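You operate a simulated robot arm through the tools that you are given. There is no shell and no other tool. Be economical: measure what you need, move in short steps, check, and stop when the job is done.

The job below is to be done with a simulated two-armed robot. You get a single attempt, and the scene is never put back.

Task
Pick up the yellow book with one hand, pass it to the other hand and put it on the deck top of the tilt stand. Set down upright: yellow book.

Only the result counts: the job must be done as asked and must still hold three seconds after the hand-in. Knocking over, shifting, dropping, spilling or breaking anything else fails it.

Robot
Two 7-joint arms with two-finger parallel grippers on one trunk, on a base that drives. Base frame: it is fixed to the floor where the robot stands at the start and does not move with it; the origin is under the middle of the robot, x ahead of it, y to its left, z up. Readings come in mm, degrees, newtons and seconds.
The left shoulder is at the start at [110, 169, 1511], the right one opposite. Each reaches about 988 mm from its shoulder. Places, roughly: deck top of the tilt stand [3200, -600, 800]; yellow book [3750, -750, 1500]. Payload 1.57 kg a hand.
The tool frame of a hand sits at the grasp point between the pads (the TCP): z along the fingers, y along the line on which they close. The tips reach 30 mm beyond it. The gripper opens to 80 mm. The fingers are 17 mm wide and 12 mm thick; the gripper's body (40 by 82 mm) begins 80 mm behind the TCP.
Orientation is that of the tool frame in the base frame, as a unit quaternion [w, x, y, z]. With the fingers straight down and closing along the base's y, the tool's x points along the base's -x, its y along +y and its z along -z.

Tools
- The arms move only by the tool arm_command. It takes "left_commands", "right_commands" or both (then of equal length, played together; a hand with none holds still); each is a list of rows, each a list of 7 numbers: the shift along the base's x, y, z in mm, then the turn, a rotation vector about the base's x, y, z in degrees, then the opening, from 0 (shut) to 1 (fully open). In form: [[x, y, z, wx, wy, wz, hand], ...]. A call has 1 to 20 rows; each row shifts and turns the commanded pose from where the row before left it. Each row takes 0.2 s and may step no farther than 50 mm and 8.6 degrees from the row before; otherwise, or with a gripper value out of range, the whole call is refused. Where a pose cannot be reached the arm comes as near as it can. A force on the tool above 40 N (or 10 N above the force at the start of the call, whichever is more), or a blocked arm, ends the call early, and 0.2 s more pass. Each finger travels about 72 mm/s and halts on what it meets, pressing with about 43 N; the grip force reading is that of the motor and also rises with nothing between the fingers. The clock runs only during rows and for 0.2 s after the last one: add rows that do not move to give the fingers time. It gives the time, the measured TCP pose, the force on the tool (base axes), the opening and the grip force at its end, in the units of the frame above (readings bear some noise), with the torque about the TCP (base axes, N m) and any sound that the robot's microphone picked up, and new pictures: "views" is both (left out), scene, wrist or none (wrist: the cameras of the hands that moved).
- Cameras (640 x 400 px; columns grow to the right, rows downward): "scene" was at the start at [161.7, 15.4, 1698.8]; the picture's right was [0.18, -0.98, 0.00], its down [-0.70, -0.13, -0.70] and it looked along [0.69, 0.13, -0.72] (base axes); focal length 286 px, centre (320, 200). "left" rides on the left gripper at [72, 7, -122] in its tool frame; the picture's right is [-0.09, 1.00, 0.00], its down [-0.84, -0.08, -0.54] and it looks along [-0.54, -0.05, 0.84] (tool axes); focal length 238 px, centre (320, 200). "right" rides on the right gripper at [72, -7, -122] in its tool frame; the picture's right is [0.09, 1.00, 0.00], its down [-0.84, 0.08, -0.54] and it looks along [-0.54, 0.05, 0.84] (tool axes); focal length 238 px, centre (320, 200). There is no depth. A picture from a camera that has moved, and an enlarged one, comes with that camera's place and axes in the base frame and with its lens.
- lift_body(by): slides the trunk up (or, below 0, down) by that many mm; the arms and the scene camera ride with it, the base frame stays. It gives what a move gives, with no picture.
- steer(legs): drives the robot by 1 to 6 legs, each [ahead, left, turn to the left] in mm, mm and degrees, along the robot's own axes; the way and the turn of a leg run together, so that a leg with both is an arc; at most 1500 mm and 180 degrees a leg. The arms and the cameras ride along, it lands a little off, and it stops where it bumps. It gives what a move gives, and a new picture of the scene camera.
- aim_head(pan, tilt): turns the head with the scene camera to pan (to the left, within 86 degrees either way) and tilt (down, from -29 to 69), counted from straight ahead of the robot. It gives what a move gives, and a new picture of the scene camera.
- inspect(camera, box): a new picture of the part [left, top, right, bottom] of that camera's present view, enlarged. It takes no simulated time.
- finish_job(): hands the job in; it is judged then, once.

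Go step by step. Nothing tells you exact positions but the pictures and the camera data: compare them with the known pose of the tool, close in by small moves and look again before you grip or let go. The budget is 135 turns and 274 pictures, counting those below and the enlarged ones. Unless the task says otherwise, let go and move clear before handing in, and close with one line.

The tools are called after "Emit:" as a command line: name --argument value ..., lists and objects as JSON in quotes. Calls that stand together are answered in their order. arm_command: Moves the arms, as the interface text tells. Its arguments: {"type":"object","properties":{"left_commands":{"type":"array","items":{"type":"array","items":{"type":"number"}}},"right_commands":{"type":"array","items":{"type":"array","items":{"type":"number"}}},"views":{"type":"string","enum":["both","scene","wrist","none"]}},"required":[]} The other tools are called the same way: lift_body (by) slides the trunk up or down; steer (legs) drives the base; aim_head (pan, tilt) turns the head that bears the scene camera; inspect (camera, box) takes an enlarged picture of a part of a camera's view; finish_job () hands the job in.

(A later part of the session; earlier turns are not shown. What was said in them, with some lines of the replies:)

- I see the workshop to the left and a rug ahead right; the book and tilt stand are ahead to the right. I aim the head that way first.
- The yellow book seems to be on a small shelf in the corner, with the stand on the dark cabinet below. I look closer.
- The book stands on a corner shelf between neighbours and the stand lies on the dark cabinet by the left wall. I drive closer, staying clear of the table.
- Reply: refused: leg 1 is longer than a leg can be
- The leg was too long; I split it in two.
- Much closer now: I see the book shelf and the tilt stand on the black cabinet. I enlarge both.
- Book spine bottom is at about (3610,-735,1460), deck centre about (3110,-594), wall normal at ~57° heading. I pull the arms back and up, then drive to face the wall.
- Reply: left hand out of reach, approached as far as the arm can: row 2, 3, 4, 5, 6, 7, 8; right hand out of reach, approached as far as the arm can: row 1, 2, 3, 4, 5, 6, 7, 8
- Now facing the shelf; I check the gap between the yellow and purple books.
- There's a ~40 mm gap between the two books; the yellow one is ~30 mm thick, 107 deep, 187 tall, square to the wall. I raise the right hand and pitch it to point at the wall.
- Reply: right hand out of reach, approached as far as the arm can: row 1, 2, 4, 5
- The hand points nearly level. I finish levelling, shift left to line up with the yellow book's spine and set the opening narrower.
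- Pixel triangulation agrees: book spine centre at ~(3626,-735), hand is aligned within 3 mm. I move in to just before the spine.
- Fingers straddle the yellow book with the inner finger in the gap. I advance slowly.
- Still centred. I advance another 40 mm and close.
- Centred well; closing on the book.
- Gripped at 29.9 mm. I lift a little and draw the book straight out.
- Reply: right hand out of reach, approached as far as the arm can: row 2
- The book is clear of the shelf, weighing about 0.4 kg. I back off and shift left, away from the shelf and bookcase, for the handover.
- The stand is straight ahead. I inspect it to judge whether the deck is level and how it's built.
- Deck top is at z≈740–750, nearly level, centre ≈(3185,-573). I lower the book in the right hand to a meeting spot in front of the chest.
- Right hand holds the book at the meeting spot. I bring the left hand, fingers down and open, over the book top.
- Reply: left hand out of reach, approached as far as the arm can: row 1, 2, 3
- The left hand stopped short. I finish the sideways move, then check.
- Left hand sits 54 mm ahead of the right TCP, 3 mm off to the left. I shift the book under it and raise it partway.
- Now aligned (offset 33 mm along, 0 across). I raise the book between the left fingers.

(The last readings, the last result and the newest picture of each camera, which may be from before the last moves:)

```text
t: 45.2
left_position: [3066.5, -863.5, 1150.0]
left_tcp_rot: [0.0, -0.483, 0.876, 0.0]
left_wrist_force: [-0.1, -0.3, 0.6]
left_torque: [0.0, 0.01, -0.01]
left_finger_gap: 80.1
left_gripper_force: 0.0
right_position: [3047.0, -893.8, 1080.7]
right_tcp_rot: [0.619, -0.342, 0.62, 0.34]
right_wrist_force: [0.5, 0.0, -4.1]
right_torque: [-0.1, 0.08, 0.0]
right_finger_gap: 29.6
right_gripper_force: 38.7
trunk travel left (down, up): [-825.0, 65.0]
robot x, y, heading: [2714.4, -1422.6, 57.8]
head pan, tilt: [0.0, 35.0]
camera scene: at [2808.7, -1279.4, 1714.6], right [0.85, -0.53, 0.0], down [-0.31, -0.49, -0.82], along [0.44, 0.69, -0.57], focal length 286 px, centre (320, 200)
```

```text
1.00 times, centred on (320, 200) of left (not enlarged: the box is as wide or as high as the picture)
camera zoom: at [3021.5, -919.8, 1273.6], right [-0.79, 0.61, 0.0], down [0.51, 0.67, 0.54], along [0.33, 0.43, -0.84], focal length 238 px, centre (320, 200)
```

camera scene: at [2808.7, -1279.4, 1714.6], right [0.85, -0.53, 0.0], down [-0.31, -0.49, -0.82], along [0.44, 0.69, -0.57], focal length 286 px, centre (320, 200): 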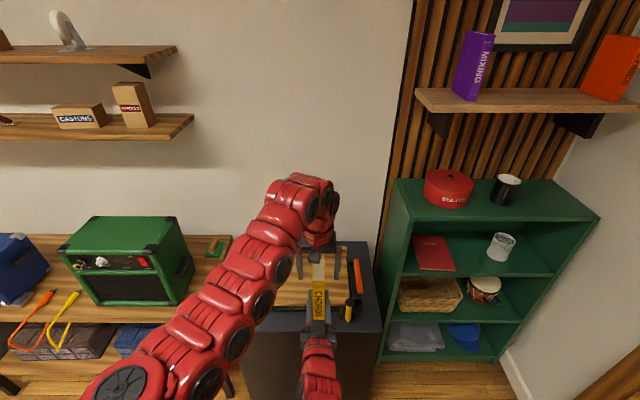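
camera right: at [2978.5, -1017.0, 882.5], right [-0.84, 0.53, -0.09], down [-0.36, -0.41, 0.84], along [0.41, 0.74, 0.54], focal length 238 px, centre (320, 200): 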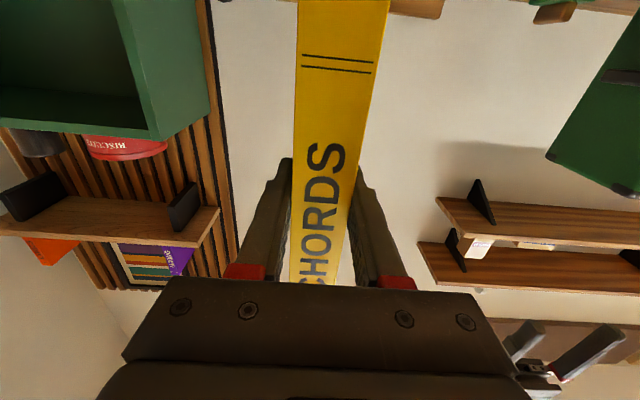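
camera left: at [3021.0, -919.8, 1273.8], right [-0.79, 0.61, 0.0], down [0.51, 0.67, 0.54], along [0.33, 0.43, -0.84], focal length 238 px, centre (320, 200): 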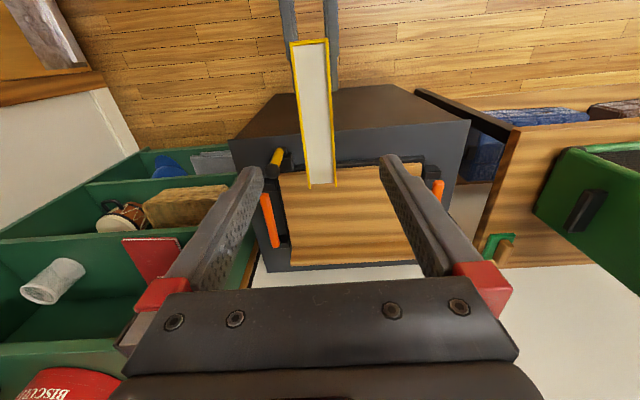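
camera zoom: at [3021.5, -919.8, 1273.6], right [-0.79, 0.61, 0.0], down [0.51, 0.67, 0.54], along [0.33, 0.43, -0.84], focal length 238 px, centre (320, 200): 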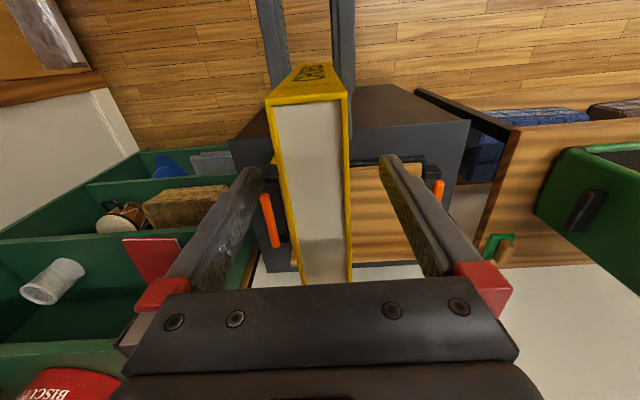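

The book top is between the left fingers. Closing the left hand.

Emit:
arm_command --left_commands '[[0, 0, 0, 0, 0, 0, 0.6], [0, 0, 0, 0, 0, 0, 0.3], [0, 0, 0, 0, 0, 0, 0], [0, 0, 0, 0, 0, 0, 0], [0, 0, 0, 0, 0, 0, 0], [0, 0, 0, 0, 0, 0, 0]]' --views "wrist"

```text
t: 46.6
left_position: [3066.4, -862.6, 1150.9]
left_tcp_rot: [0.0, -0.481, 0.877, 0.0]
left_wrist_force: [3.9, -0.4, -0.4]
left_torque: [-0.15, -0.38, 0.01]
left_finger_gap: 29.7
left_gripper_force: 39.2
right_position: [3046.0, -893.8, 1080.9]
right_tcp_rot: [0.619, -0.342, 0.62, 0.339]
right_wrist_force: [-4.3, -0.3, -2.9]
right_torque: [0.05, 0.12, 0.11]
right_finger_gap: 29.8
right_gripper_force: 39.0
trunk travel left (down, up): [-825.0, 65.0]
robot x, y, heading: [2715.0, -1420.4, 57.9]
head pan, tilt: [0.0, 35.0]
camera left: at [3021.4, -920.1, 1273.7], right [-0.79, 0.61, 0.0], down [0.51, 0.67, 0.54], along [0.33, 0.43, -0.84], focal length 238 px, centre (320, 200)
```

left: 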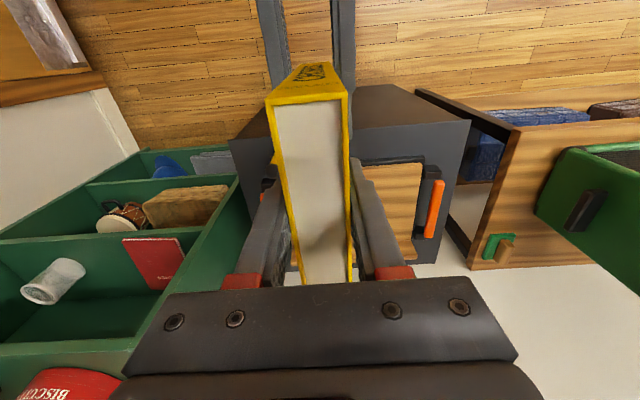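

Both hands hold it. I open the right hand and withdraw it straight back from the spine.

Emit:
arm_command --right_commands '[[0, 0, 0, 0, 0, 0, 0.4], [0, 0, 0, 0, 0, 0, 0.7], [0, 0, 0, 0, 0, 0, 0.7], [-10.7, -16.9, 0, 0, 0, 0, 0.7], [-16, -25.4, 0, 0, 0, 0, 0.7], [-16, -25.4, 0, 0, 0, 0, 0.7], [-16, -25.4, 0, 0, 0, 0, 0.7], [0, 0, 0, 0, 0, 0, 0.7]]'

```text
t: 48.4
left_position: [3066.6, -861.8, 1150.8]
left_tcp_rot: [0.0, -0.483, 0.876, 0.0]
left_wrist_force: [0.7, 0.0, -0.4]
left_torque: [-0.03, -0.03, -0.02]
left_finger_gap: 30.0
left_gripper_force: 39.2
right_position: [2990.3, -985.8, 1082.2]
right_tcp_rot: [0.619, -0.341, 0.62, 0.339]
right_wrist_force: [0.9, -0.2, -0.3]
right_torque: [-0.01, -0.01, 0.01]
right_finger_gap: 56.1
right_gripper_force: 0.1
trunk travel left (down, up): [-825.0, 65.0]
robot x, y, heading: [2718.1, -1424.1, 58.0]
head pan, tilt: [0.0, 35.0]
camera scene: at [2808.8, -1278.8, 1714.5], right [0.85, -0.53, 0.0], down [-0.31, -0.49, -0.82], along [0.44, 0.69, -0.57], focal length 286 px, centre (320, 200)
camera right: at [2930.1, -1093.1, 1010.9], right [-0.84, 0.53, -0.09], down [-0.36, -0.41, 0.84], along [0.41, 0.74, 0.54], focal length 238 px, centre (320, 200)
```

scene: 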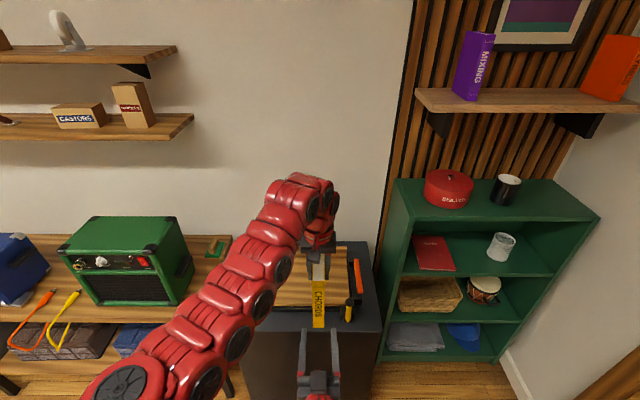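
right: 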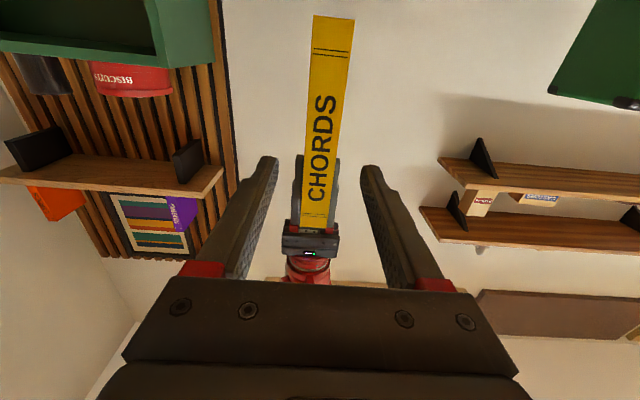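

Handover done; the left hand now holds the book from the top. I swing the right hand up and out to the right so it's clear of the stand.

Emit:
arm_command --right_commands '[[21.2, -13.2, 20, 0, 0, 0, 0.7], [21.2, -13.2, 20, 0, 0, 0, 0.7], [21.2, -13.2, 20, 0, 0, 0, 0.7], [21.2, -13.2, 20, 0, 0, 0, 0.7], [21.2, -13.2, 20, 0, 0, 0, 0.7], [21.2, -13.2, 20, 0, 0, 0, 0.7], [21.2, -13.2, 20, 0, 0, 0, 0.7], [21.2, -13.2, 20, 0, 0, 0, 0.7], [21.2, -13.2, 20, 0, 0, 0, 0.7], [21.2, -13.2, 20, 0, 0, 0, 0.7], [0, 0, 0, 0, 0, 0, 0.7]]'

```text
t: 50.8
left_position: [3065.9, -864.3, 1151.6]
left_tcp_rot: [0.0, -0.483, 0.876, 0.0]
left_wrist_force: [0.6, 0.2, -0.1]
left_torque: [-0.03, 0.02, 0.0]
left_finger_gap: 29.7
left_gripper_force: 39.4
right_position: [3133.3, -1051.2, 1143.5]
right_tcp_rot: [0.62, -0.341, 0.619, 0.34]
right_wrist_force: [-0.4, -0.7, 0.0]
right_torque: [0.0, -0.02, -0.03]
right_finger_gap: 55.8
right_gripper_force: 0.1
right hand out of reach, approached as far as the arm can: row 4, 5, 6, 7, 8, 9, 10
trunk travel left (down, up): [-825.0, 65.0]
robot x, y, heading: [2718.8, -1425.2, 57.5]
head pan, tilt: [0.0, 35.0]
camera scene: at [2808.5, -1279.8, 1714.7], right [0.85, -0.53, 0.0], down [-0.31, -0.48, -0.82], along [0.44, 0.69, -0.57], focal length 286 px, centre (320, 200)
camera right: at [3075.3, -1158.4, 1070.9], right [-0.84, 0.53, -0.09], down [-0.36, -0.41, 0.84], along [0.41, 0.74, 0.54], focal length 238 px, centre (320, 200)
```

scene: 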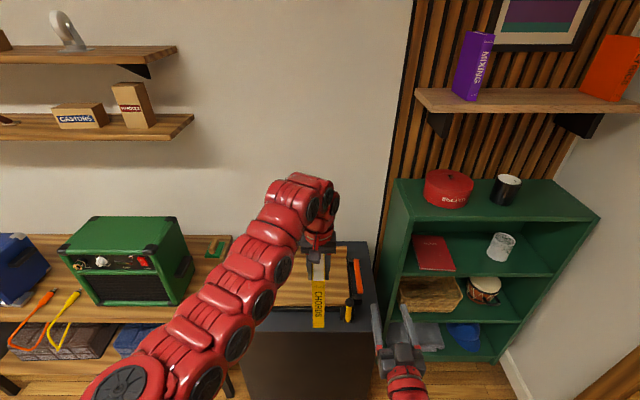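
right: 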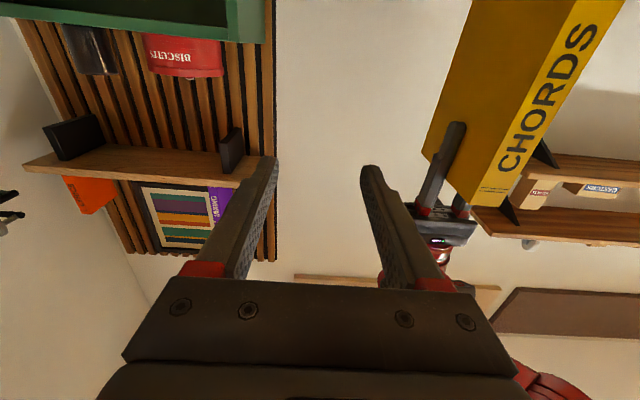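

The right hand is high enough to stay. I drive ahead so the book hangs above the deck centre.

Emit:
steer --legs '[[300, 54, 0]]'

```text
t: 52.8
left_position: [3178.3, -585.6, 1151.6]
left_tcp_rot: [0.001, -0.483, 0.876, -0.001]
left_wrist_force: [-0.3, -0.3, -3.1]
left_torque: [0.0, 0.03, -0.01]
left_finger_gap: 29.9
left_gripper_force: 39.3
right_position: [3247.6, -771.7, 1142.6]
right_tcp_rot: [0.62, -0.34, 0.62, 0.339]
right_wrist_force: [0.5, 0.9, 0.4]
right_torque: [0.0, -0.02, 0.04]
right_finger_gap: 56.1
right_gripper_force: 0.1
trunk travel left (down, up): [-825.0, 65.0]
robot x, y, heading: [2830.9, -1145.5, 57.8]
head pan, tilt: [0.0, 35.0]
camera scene: at [2921.1, -1001.7, 1714.8], right [0.85, -0.53, 0.0], down [-0.31, -0.48, -0.82], along [0.44, 0.69, -0.57], focal length 286 px, centre (320, 200)
```

scene: 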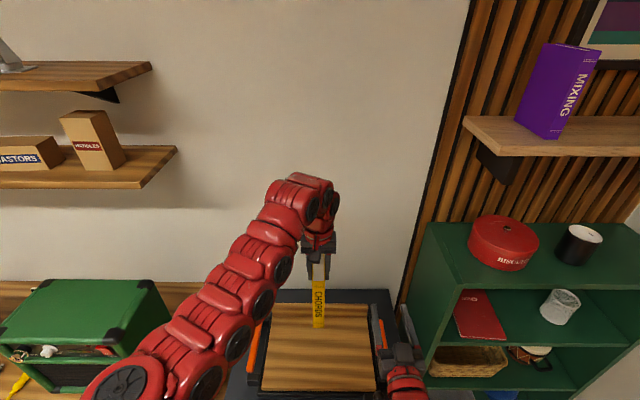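

Book hangs over the deck. I tilt the head down and check placement with both views.

Emit:
aim_head --pan 0 --tilt 52

Emit:
inspect --camera "left" --box '[0, 0, 640, 400]'

Emit:
inspect --camera "right" --box '[0, 0, 640, 400]'

```text
t: 53.6
left_position: [3178.2, -584.2, 1151.1]
left_tcp_rot: [-0.001, -0.482, 0.876, 0.0]
left_wrist_force: [0.7, -0.1, -2.4]
left_torque: [-0.01, 0.0, -0.01]
left_finger_gap: 29.7
left_gripper_force: 39.6
right_position: [3246.9, -772.3, 1142.7]
right_tcp_rot: [0.62, -0.341, 0.62, 0.34]
right_wrist_force: [0.3, 0.2, -0.3]
right_torque: [0.01, 0.0, 0.02]
right_finger_gap: 56.2
right_gripper_force: 0.1
trunk travel left (down, up): [-825.0, 65.0]
robot x, y, heading: [2827.9, -1141.2, 57.7]
head pan, tilt: [0.0, 52.0]
camera scene: at [2914.7, -1011.1, 1690.3], right [0.85, -0.53, 0.0], down [-0.42, -0.67, -0.62], along [0.33, 0.52, -0.79], focal length 286 px, centre (320, 200)
```

scene: 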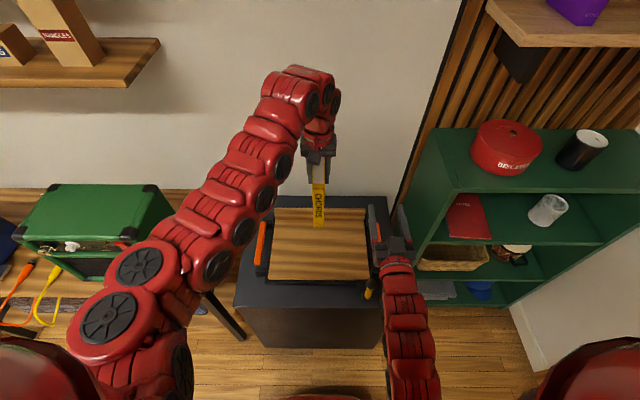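

```text
1.00 times, centred on (320, 200) of left (not enlarged: the box is as wide or as high as the picture)
camera zoom: at [3134.3, -640.7, 1273.4], right [-0.79, 0.61, 0.0], down [0.51, 0.67, 0.54], along [0.33, 0.43, -0.84], focal length 238 px, centre (320, 200)
```

zoom: 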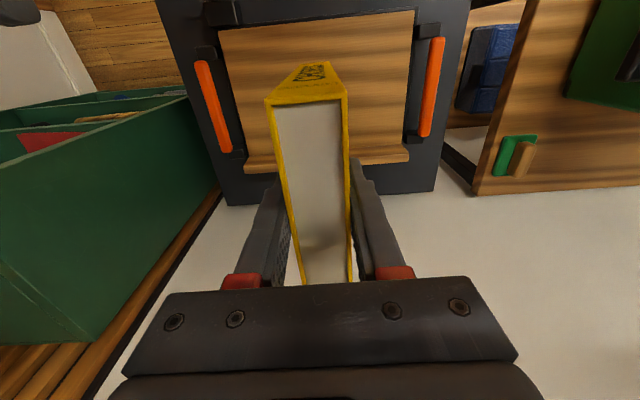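

```text
1.00 times, centred on (320, 200) of right (not enlarged: the box is as wide or as high as the picture)
camera zoom: at [3188.3, -878.9, 1070.7], right [-0.84, 0.53, -0.09], down [-0.36, -0.41, 0.84], along [0.41, 0.74, 0.54], focal length 238 px, centre (320, 200)
```

zoom: 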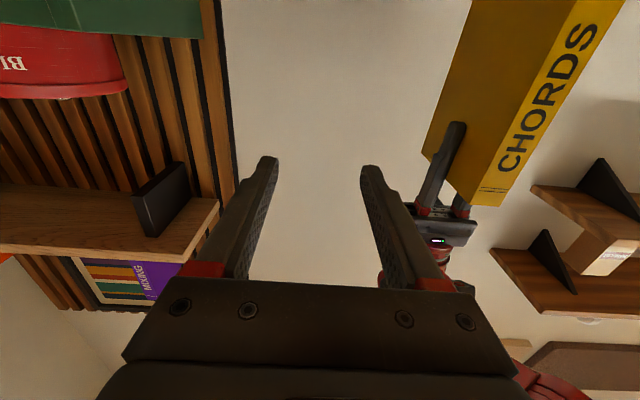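

Book is centred over the deck. I lower with the left arm most of the way.

Emit:
arm_command --left_commands '[[0, 0, -36, 0, 0, 0, 0], [0, 0, -36, 0, 0, 0, 0], [0, 0, -36, 0, 0, 0, 0], [0, 0, -36, 0, 0, 0, 0], [0, 0, -36, 0, 0, 0, 0], [0, 0, -30, 0, 0, 0, 0], [0, 0, 0, 0, 0, 0, 0]]'

Emit:
inspect --camera "scene" --box '[230, 160, 410, 300]'

```text
t: 55.2
left_position: [3178.2, -584.8, 939.6]
left_tcp_rot: [0.0, -0.483, 0.876, 0.001]
left_wrist_force: [0.4, -0.1, -3.7]
left_torque: [0.01, -0.02, -0.04]
left_finger_gap: 29.6
left_gripper_force: 39.1
right_position: [3248.1, -772.3, 1142.7]
right_tcp_rot: [0.62, -0.34, 0.62, 0.34]
right_wrist_force: [-0.3, -0.4, -0.2]
right_torque: [-0.01, 0.01, -0.01]
right_finger_gap: 56.0
right_gripper_force: 0.1
trunk travel left (down, up): [-825.0, 65.0]
robot x, y, heading: [2831.5, -1146.3, 57.7]
head pan, tilt: [0.0, 52.0]
camera scene: at [2914.2, -1011.7, 1690.3], right [0.85, -0.53, 0.0], down [-0.42, -0.67, -0.62], along [0.33, 0.52, -0.79], focal length 286 px, centre (320, 200)
camera left: at [3134.2, -641.5, 1062.7], right [-0.79, 0.61, 0.0], down [0.51, 0.67, 0.54], along [0.33, 0.43, -0.84], focal length 238 px, centre (320, 200)
```

scene: 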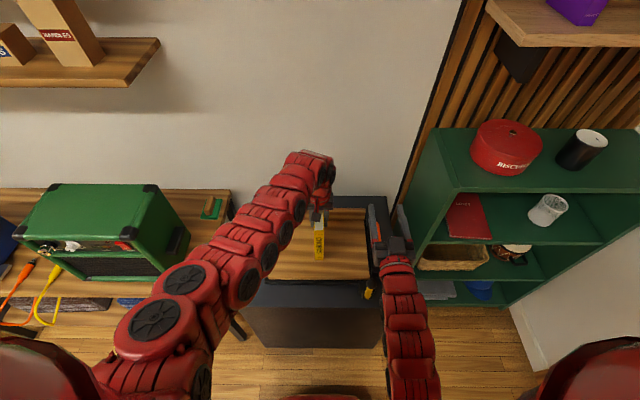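
left: 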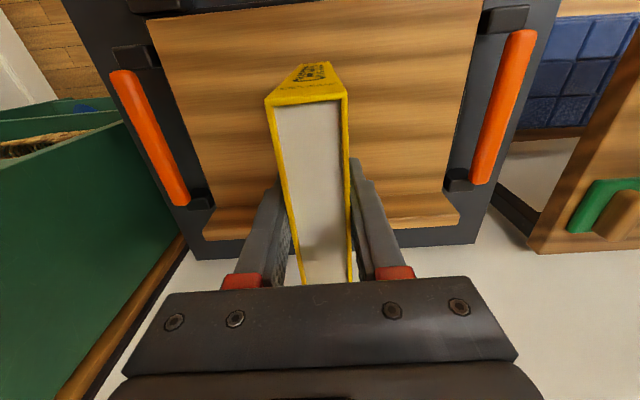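

```text
2.86 times, centred on (320, 230) of scene
camera zoom: at [2914.2, -1011.7, 1690.3], right [0.85, -0.53, 0.0], down [-0.42, -0.67, -0.62], along [0.33, 0.52, -0.79], focal length 818 px, centre (320, 114)
```

zoom: 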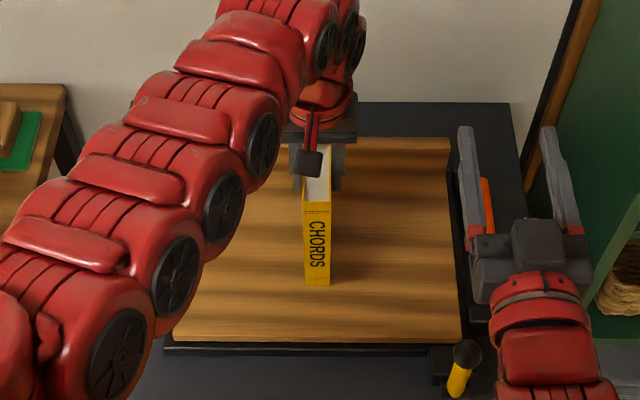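

Book is ~40 mm above the deck. I lower gently, watching the force.

Emit:
arm_command --left_commands '[[0, 0, -14, 0, 0, 0, 0], [0, 0, -12, 0, 0, 0, 0], [0, 0, -4, 0, 0, 0, 0], [0, 0, 0, 0, 0, 0, 0]]' --views "none"

Emit:
inspect --camera "scene" --box '[265, 190, 375, 290]'

```text
t: 56.2
left_position: [3177.4, -586.7, 910.6]
left_tcp_rot: [-0.001, -0.482, 0.876, 0.0]
left_wrist_force: [-1.1, -0.8, -2.4]
left_torque: [0.06, 0.04, 0.05]
left_finger_gap: 29.6
left_gripper_force: 39.3
right_position: [3246.9, -772.7, 1143.4]
right_tcp_rot: [0.62, -0.341, 0.619, 0.34]
right_wrist_force: [1.4, 0.9, -0.6]
right_torque: [0.0, -0.01, -0.02]
right_finger_gap: 56.1
right_gripper_force: 0.1
trunk travel left (down, up): [-825.0, 65.0]
robot x, y, heading: [2829.5, -1144.0, 57.5]
head pan, tilt: [0.0, 52.0]
```

```text
4.00 times, centred on (320, 240) of scene
camera zoom: at [2914.0, -1011.8, 1690.4], right [0.85, -0.53, 0.0], down [-0.42, -0.67, -0.62], along [0.33, 0.52, -0.79], focal length 1145 px, centre (320, 40)
```

zoom: 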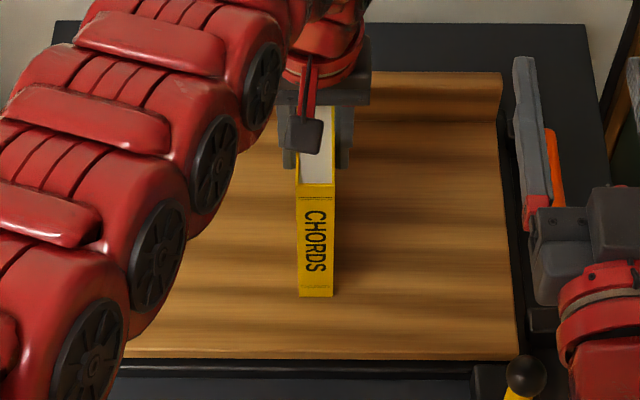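

Emit:
arm_command --left_commands '[[0, 0, -3, 0, 0, 0, 0], [0, 0, -2, 0, 0, 0, 0], [0, 0, 0, 0, 0, 0, 0]]' --views "none"

```text
t: 57.0
left_position: [3176.8, -586.9, 910.6]
left_tcp_rot: [0.004, -0.482, 0.876, 0.001]
left_wrist_force: [-3.9, -1.0, 32.9]
left_torque: [-0.57, 0.73, 0.05]
left_finger_gap: 29.7
left_gripper_force: 39.5
right_position: [3246.7, -775.8, 1144.7]
right_tcp_rot: [0.621, -0.341, 0.618, 0.341]
right_wrist_force: [-0.4, 0.4, -0.1]
right_torque: [0.03, -0.02, -0.02]
right_finger_gap: 55.8
right_gripper_force: 0.1
trunk travel left (down, up): [-825.0, 65.0]
robot x, y, heading: [2833.0, -1142.8, 57.8]
head pan, tilt: [0.0, 52.0]
```

Contact at TCP z 910.6 with 33 N. I ease off to a light touch.

Emit:
arm_command --left_commands '[[0, 0, 3.5, 0, 0, 0, 0], [0, 0, 0, 0, 0, 0, 0]]' --views "none"

Emit:
inspect --camera "scene" --box '[265, 190, 375, 290]'

Emit:
inspect --camera "left" --box '[0, 0, 640, 400]'

```text
t: 57.6
left_position: [3178.7, -585.9, 912.1]
left_tcp_rot: [0.001, -0.482, 0.876, -0.001]
left_wrist_force: [-3.0, -1.7, 16.1]
left_torque: [0.84, -0.3, 0.09]
left_finger_gap: 29.6
left_gripper_force: 39.2
right_position: [3246.2, -774.4, 1143.5]
right_tcp_rot: [0.621, -0.34, 0.62, 0.339]
right_wrist_force: [-0.6, 0.9, -0.9]
right_torque: [0.0, 0.01, 0.0]
right_finger_gap: 56.0
right_gripper_force: 0.1
trunk travel left (down, up): [-825.0, 65.0]
robot x, y, heading: [2829.0, -1142.9, 57.9]
head pan, tilt: [0.0, 52.0]
```

```text
4.00 times, centred on (320, 240) of scene
camera zoom: at [2912.5, -1014.7, 1690.5], right [0.85, -0.53, 0.0], down [-0.42, -0.67, -0.62], along [0.33, 0.52, -0.79], focal length 1145 px, centre (320, 40)
```

zoom: 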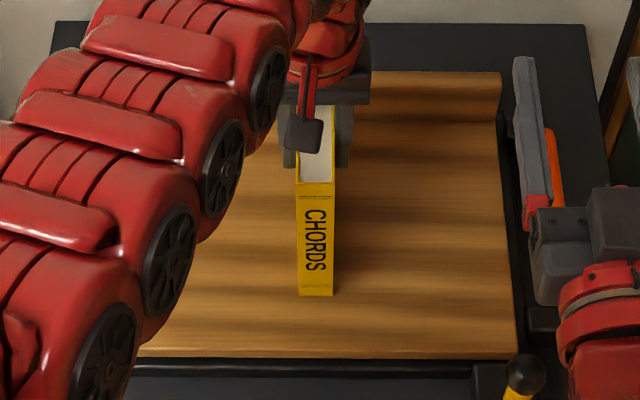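

```text
1.00 times, centred on (320, 200) of left (not enlarged: the box is as wide or as high as the picture)
camera zoom: at [3133.1, -642.9, 1033.1], right [-0.79, 0.61, 0.0], down [0.51, 0.66, 0.54], along [0.33, 0.43, -0.84], focal length 238 px, centre (320, 200)
```

zoom: 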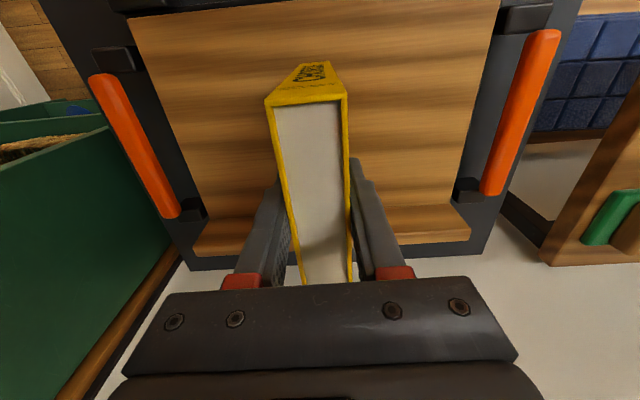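

The back edge touches first, so the deck rises slightly to the back. I pitch the book 2° to sit flush before release.

Emit:
arm_command --left_commands '[[0, 0, 0, 0.85, -0.53, 0, 0], [0, 0, 0, 0.85, -0.53, 0, 0], [0, 0, 0, 0, 0, 0, 0]]' --views "none"

```text
t: 58.4
left_position: [3177.3, -586.6, 909.7]
left_tcp_rot: [0.014, -0.481, 0.876, 0.008]
left_wrist_force: [-0.8, -4.4, 8.8]
left_torque: [-1.27, 0.59, -0.02]
left_finger_gap: 30.0
left_gripper_force: 39.4
right_position: [3246.3, -773.4, 1143.4]
right_tcp_rot: [0.619, -0.341, 0.62, 0.341]
right_wrist_force: [0.1, -1.0, 0.0]
right_torque: [0.02, 0.01, 0.02]
right_finger_gap: 55.9
right_gripper_force: 0.1
trunk travel left (down, up): [-825.0, 65.0]
robot x, y, heading: [2830.8, -1143.6, 57.8]
head pan, tilt: [0.0, 52.0]
```

Now the front edge carries it, so the slope is about 1°. I go back 1° and open the hand gently.

Emit:
arm_command --left_commands '[[0, 0, 0.5, -0.7, 0.44, 0, 0], [0, 0, 0, 0, 0, 0, 0]]' --views "none"

```text
t: 59.0
left_position: [3177.1, -584.3, 910.1]
left_tcp_rot: [0.009, -0.483, 0.876, 0.005]
left_wrist_force: [0.7, -0.4, 5.6]
left_torque: [0.39, -0.48, -0.12]
left_finger_gap: 29.8
left_gripper_force: 38.8
right_position: [3247.4, -773.8, 1142.7]
right_tcp_rot: [0.62, -0.342, 0.619, 0.341]
right_wrist_force: [0.8, -0.8, 0.4]
right_torque: [0.04, -0.01, -0.02]
right_finger_gap: 55.9
right_gripper_force: 0.1
trunk travel left (down, up): [-825.0, 65.0]
robot x, y, heading: [2831.2, -1146.4, 57.4]
head pan, tilt: [0.0, 52.0]
```

Light, flush contact. Opening the left hand.

Emit:
arm_command --left_commands '[[0, 0, 0, 0, 0, 0, 0.45], [0, 0, 0, 0, 0, 0, 0.6], [0, 0, 0, 0, 0, 0, 0.8], [0, 0, 0, 0, 0, 0, 0.8]]'

Emit:
inspect --camera "scene" --box '[265, 190, 375, 290]'

```text
t: 60.0
left_position: [3177.6, -584.5, 910.5]
left_tcp_rot: [0.009, -0.483, 0.876, 0.005]
left_wrist_force: [-0.4, 0.5, -0.4]
left_torque: [0.0, 0.0, 0.0]
left_finger_gap: 64.0
left_gripper_force: 0.0
right_position: [3246.4, -772.2, 1143.6]
right_tcp_rot: [0.621, -0.34, 0.62, 0.339]
right_wrist_force: [-0.4, -0.4, -0.3]
right_torque: [0.01, -0.01, 0.01]
right_finger_gap: 56.3
right_gripper_force: 0.1
trunk travel left (down, up): [-825.0, 65.0]
robot x, y, heading: [2833.5, -1147.4, 57.6]
head pan, tilt: [0.0, 52.0]
camera scene: at [2914.2, -1012.1, 1690.3], right [0.85, -0.53, 0.0], down [-0.42, -0.67, -0.62], along [0.33, 0.52, -0.79], focal length 286 px, centre (320, 200)
camera left: at [3132.1, -643.1, 1031.6], right [-0.79, 0.61, 0.0], down [0.51, 0.66, 0.56], along [0.34, 0.44, -0.83], focal length 238 px, centre (320, 200)
```

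scene: 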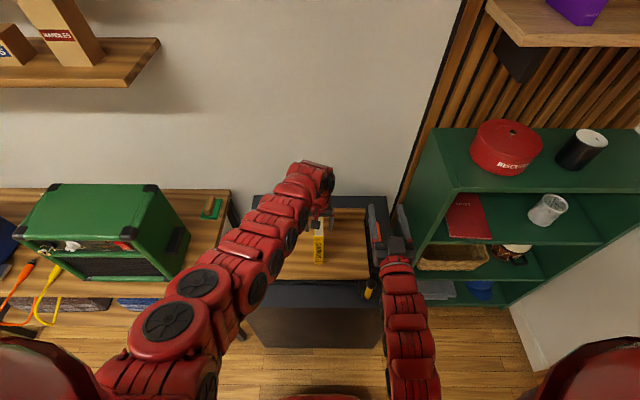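
left: 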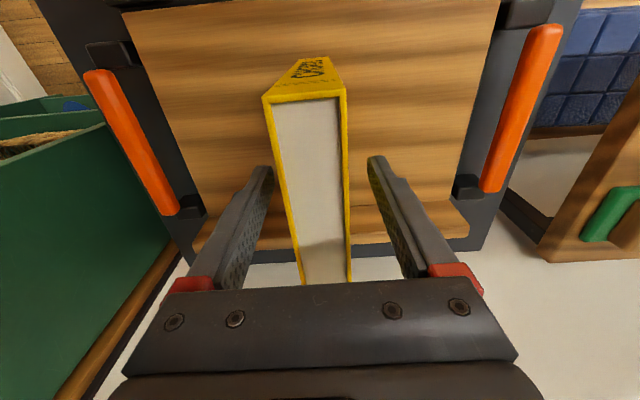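

```text
4.00 times, centred on (320, 240) of scene
camera zoom: at [2914.2, -1012.1, 1690.3], right [0.85, -0.53, 0.0], down [-0.42, -0.67, -0.62], along [0.33, 0.52, -0.79], focal length 1145 px, centre (320, 40)
```

zoom: 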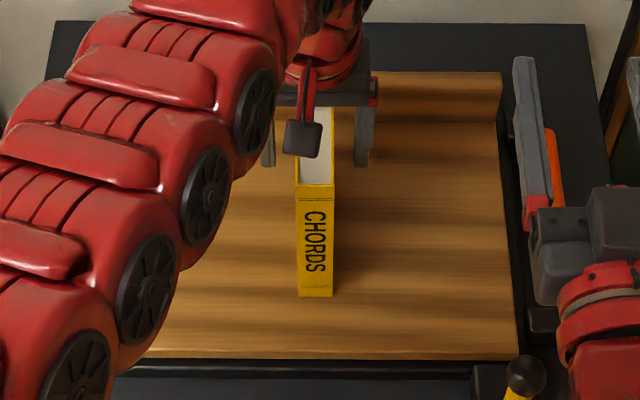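

The book stands by itself. I raise the left hand straight up, clear of it.

Emit:
arm_command --left_commands '[[0, 0, 15, 0, 0, 0, 0.85], [0, 0, 25, 0, 0, 0, 0.85], [0, 0, 30, 0, 0, 0, 0.85], [0, 0, 30, 0, 0, 0, 0.85], [0, 0, 30, 0, 0, 0, 0.85], [0, 0, 30, 0, 0, 0, 0.85], [0, 0, 30, 0, 0, 0, 0.85], [0, 0, 0, 0, 0, 0, 0.85]]'

```text
t: 61.8
left_position: [3174.9, -582.5, 1098.2]
left_tcp_rot: [0.008, -0.482, 0.876, 0.004]
left_wrist_force: [-0.3, 0.0, 0.0]
left_torque: [0.0, 0.02, -0.03]
left_finger_gap: 68.2
left_gripper_force: 0.0
right_position: [3248.9, -773.2, 1142.6]
right_tcp_rot: [0.62, -0.341, 0.619, 0.34]
right_wrist_force: [0.5, 0.1, 0.0]
right_torque: [0.0, -0.01, 0.01]
right_finger_gap: 55.8
right_gripper_force: 0.0
trunk travel left (down, up): [-825.0, 65.0]
robot x, y, heading: [2828.5, -1142.3, 57.6]
head pan, tilt: [0.0, 52.0]
camera scene: at [2914.8, -1012.0, 1690.3], right [0.85, -0.53, 0.0], down [-0.42, -0.67, -0.62], along [0.33, 0.52, -0.79], focal length 286 px, centre (320, 200)
camera left: at [3128.9, -642.2, 1219.0], right [-0.79, 0.61, 0.0], down [0.51, 0.66, 0.56], along [0.34, 0.44, -0.83], focal length 238 px, centre (320, 200)
```

scene: 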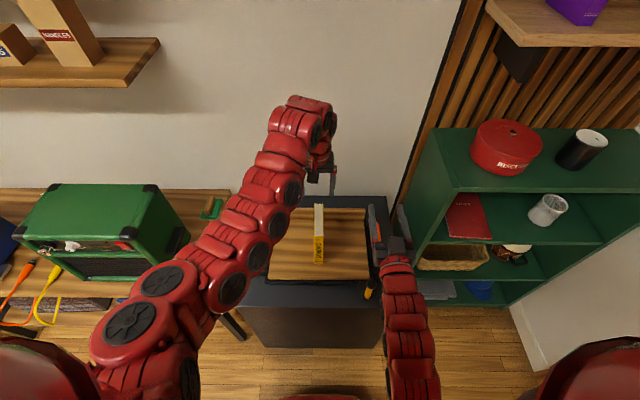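
left: 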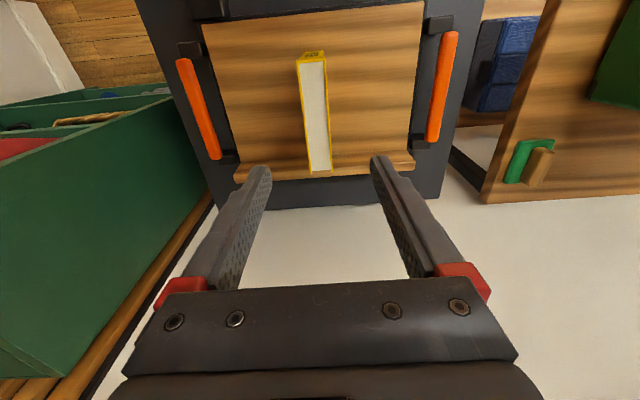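

The book stands upright on the deck centre, both hands are empty and clear, and nothing else has moved. Handing in.

Emit:
finish_job

```text
The job is handed in.
```

The yellow book went from the right hand to the left and now stands upright on the centre of the tilt stand's deck. Both hands are clear, and I saw nothing else disturbed.
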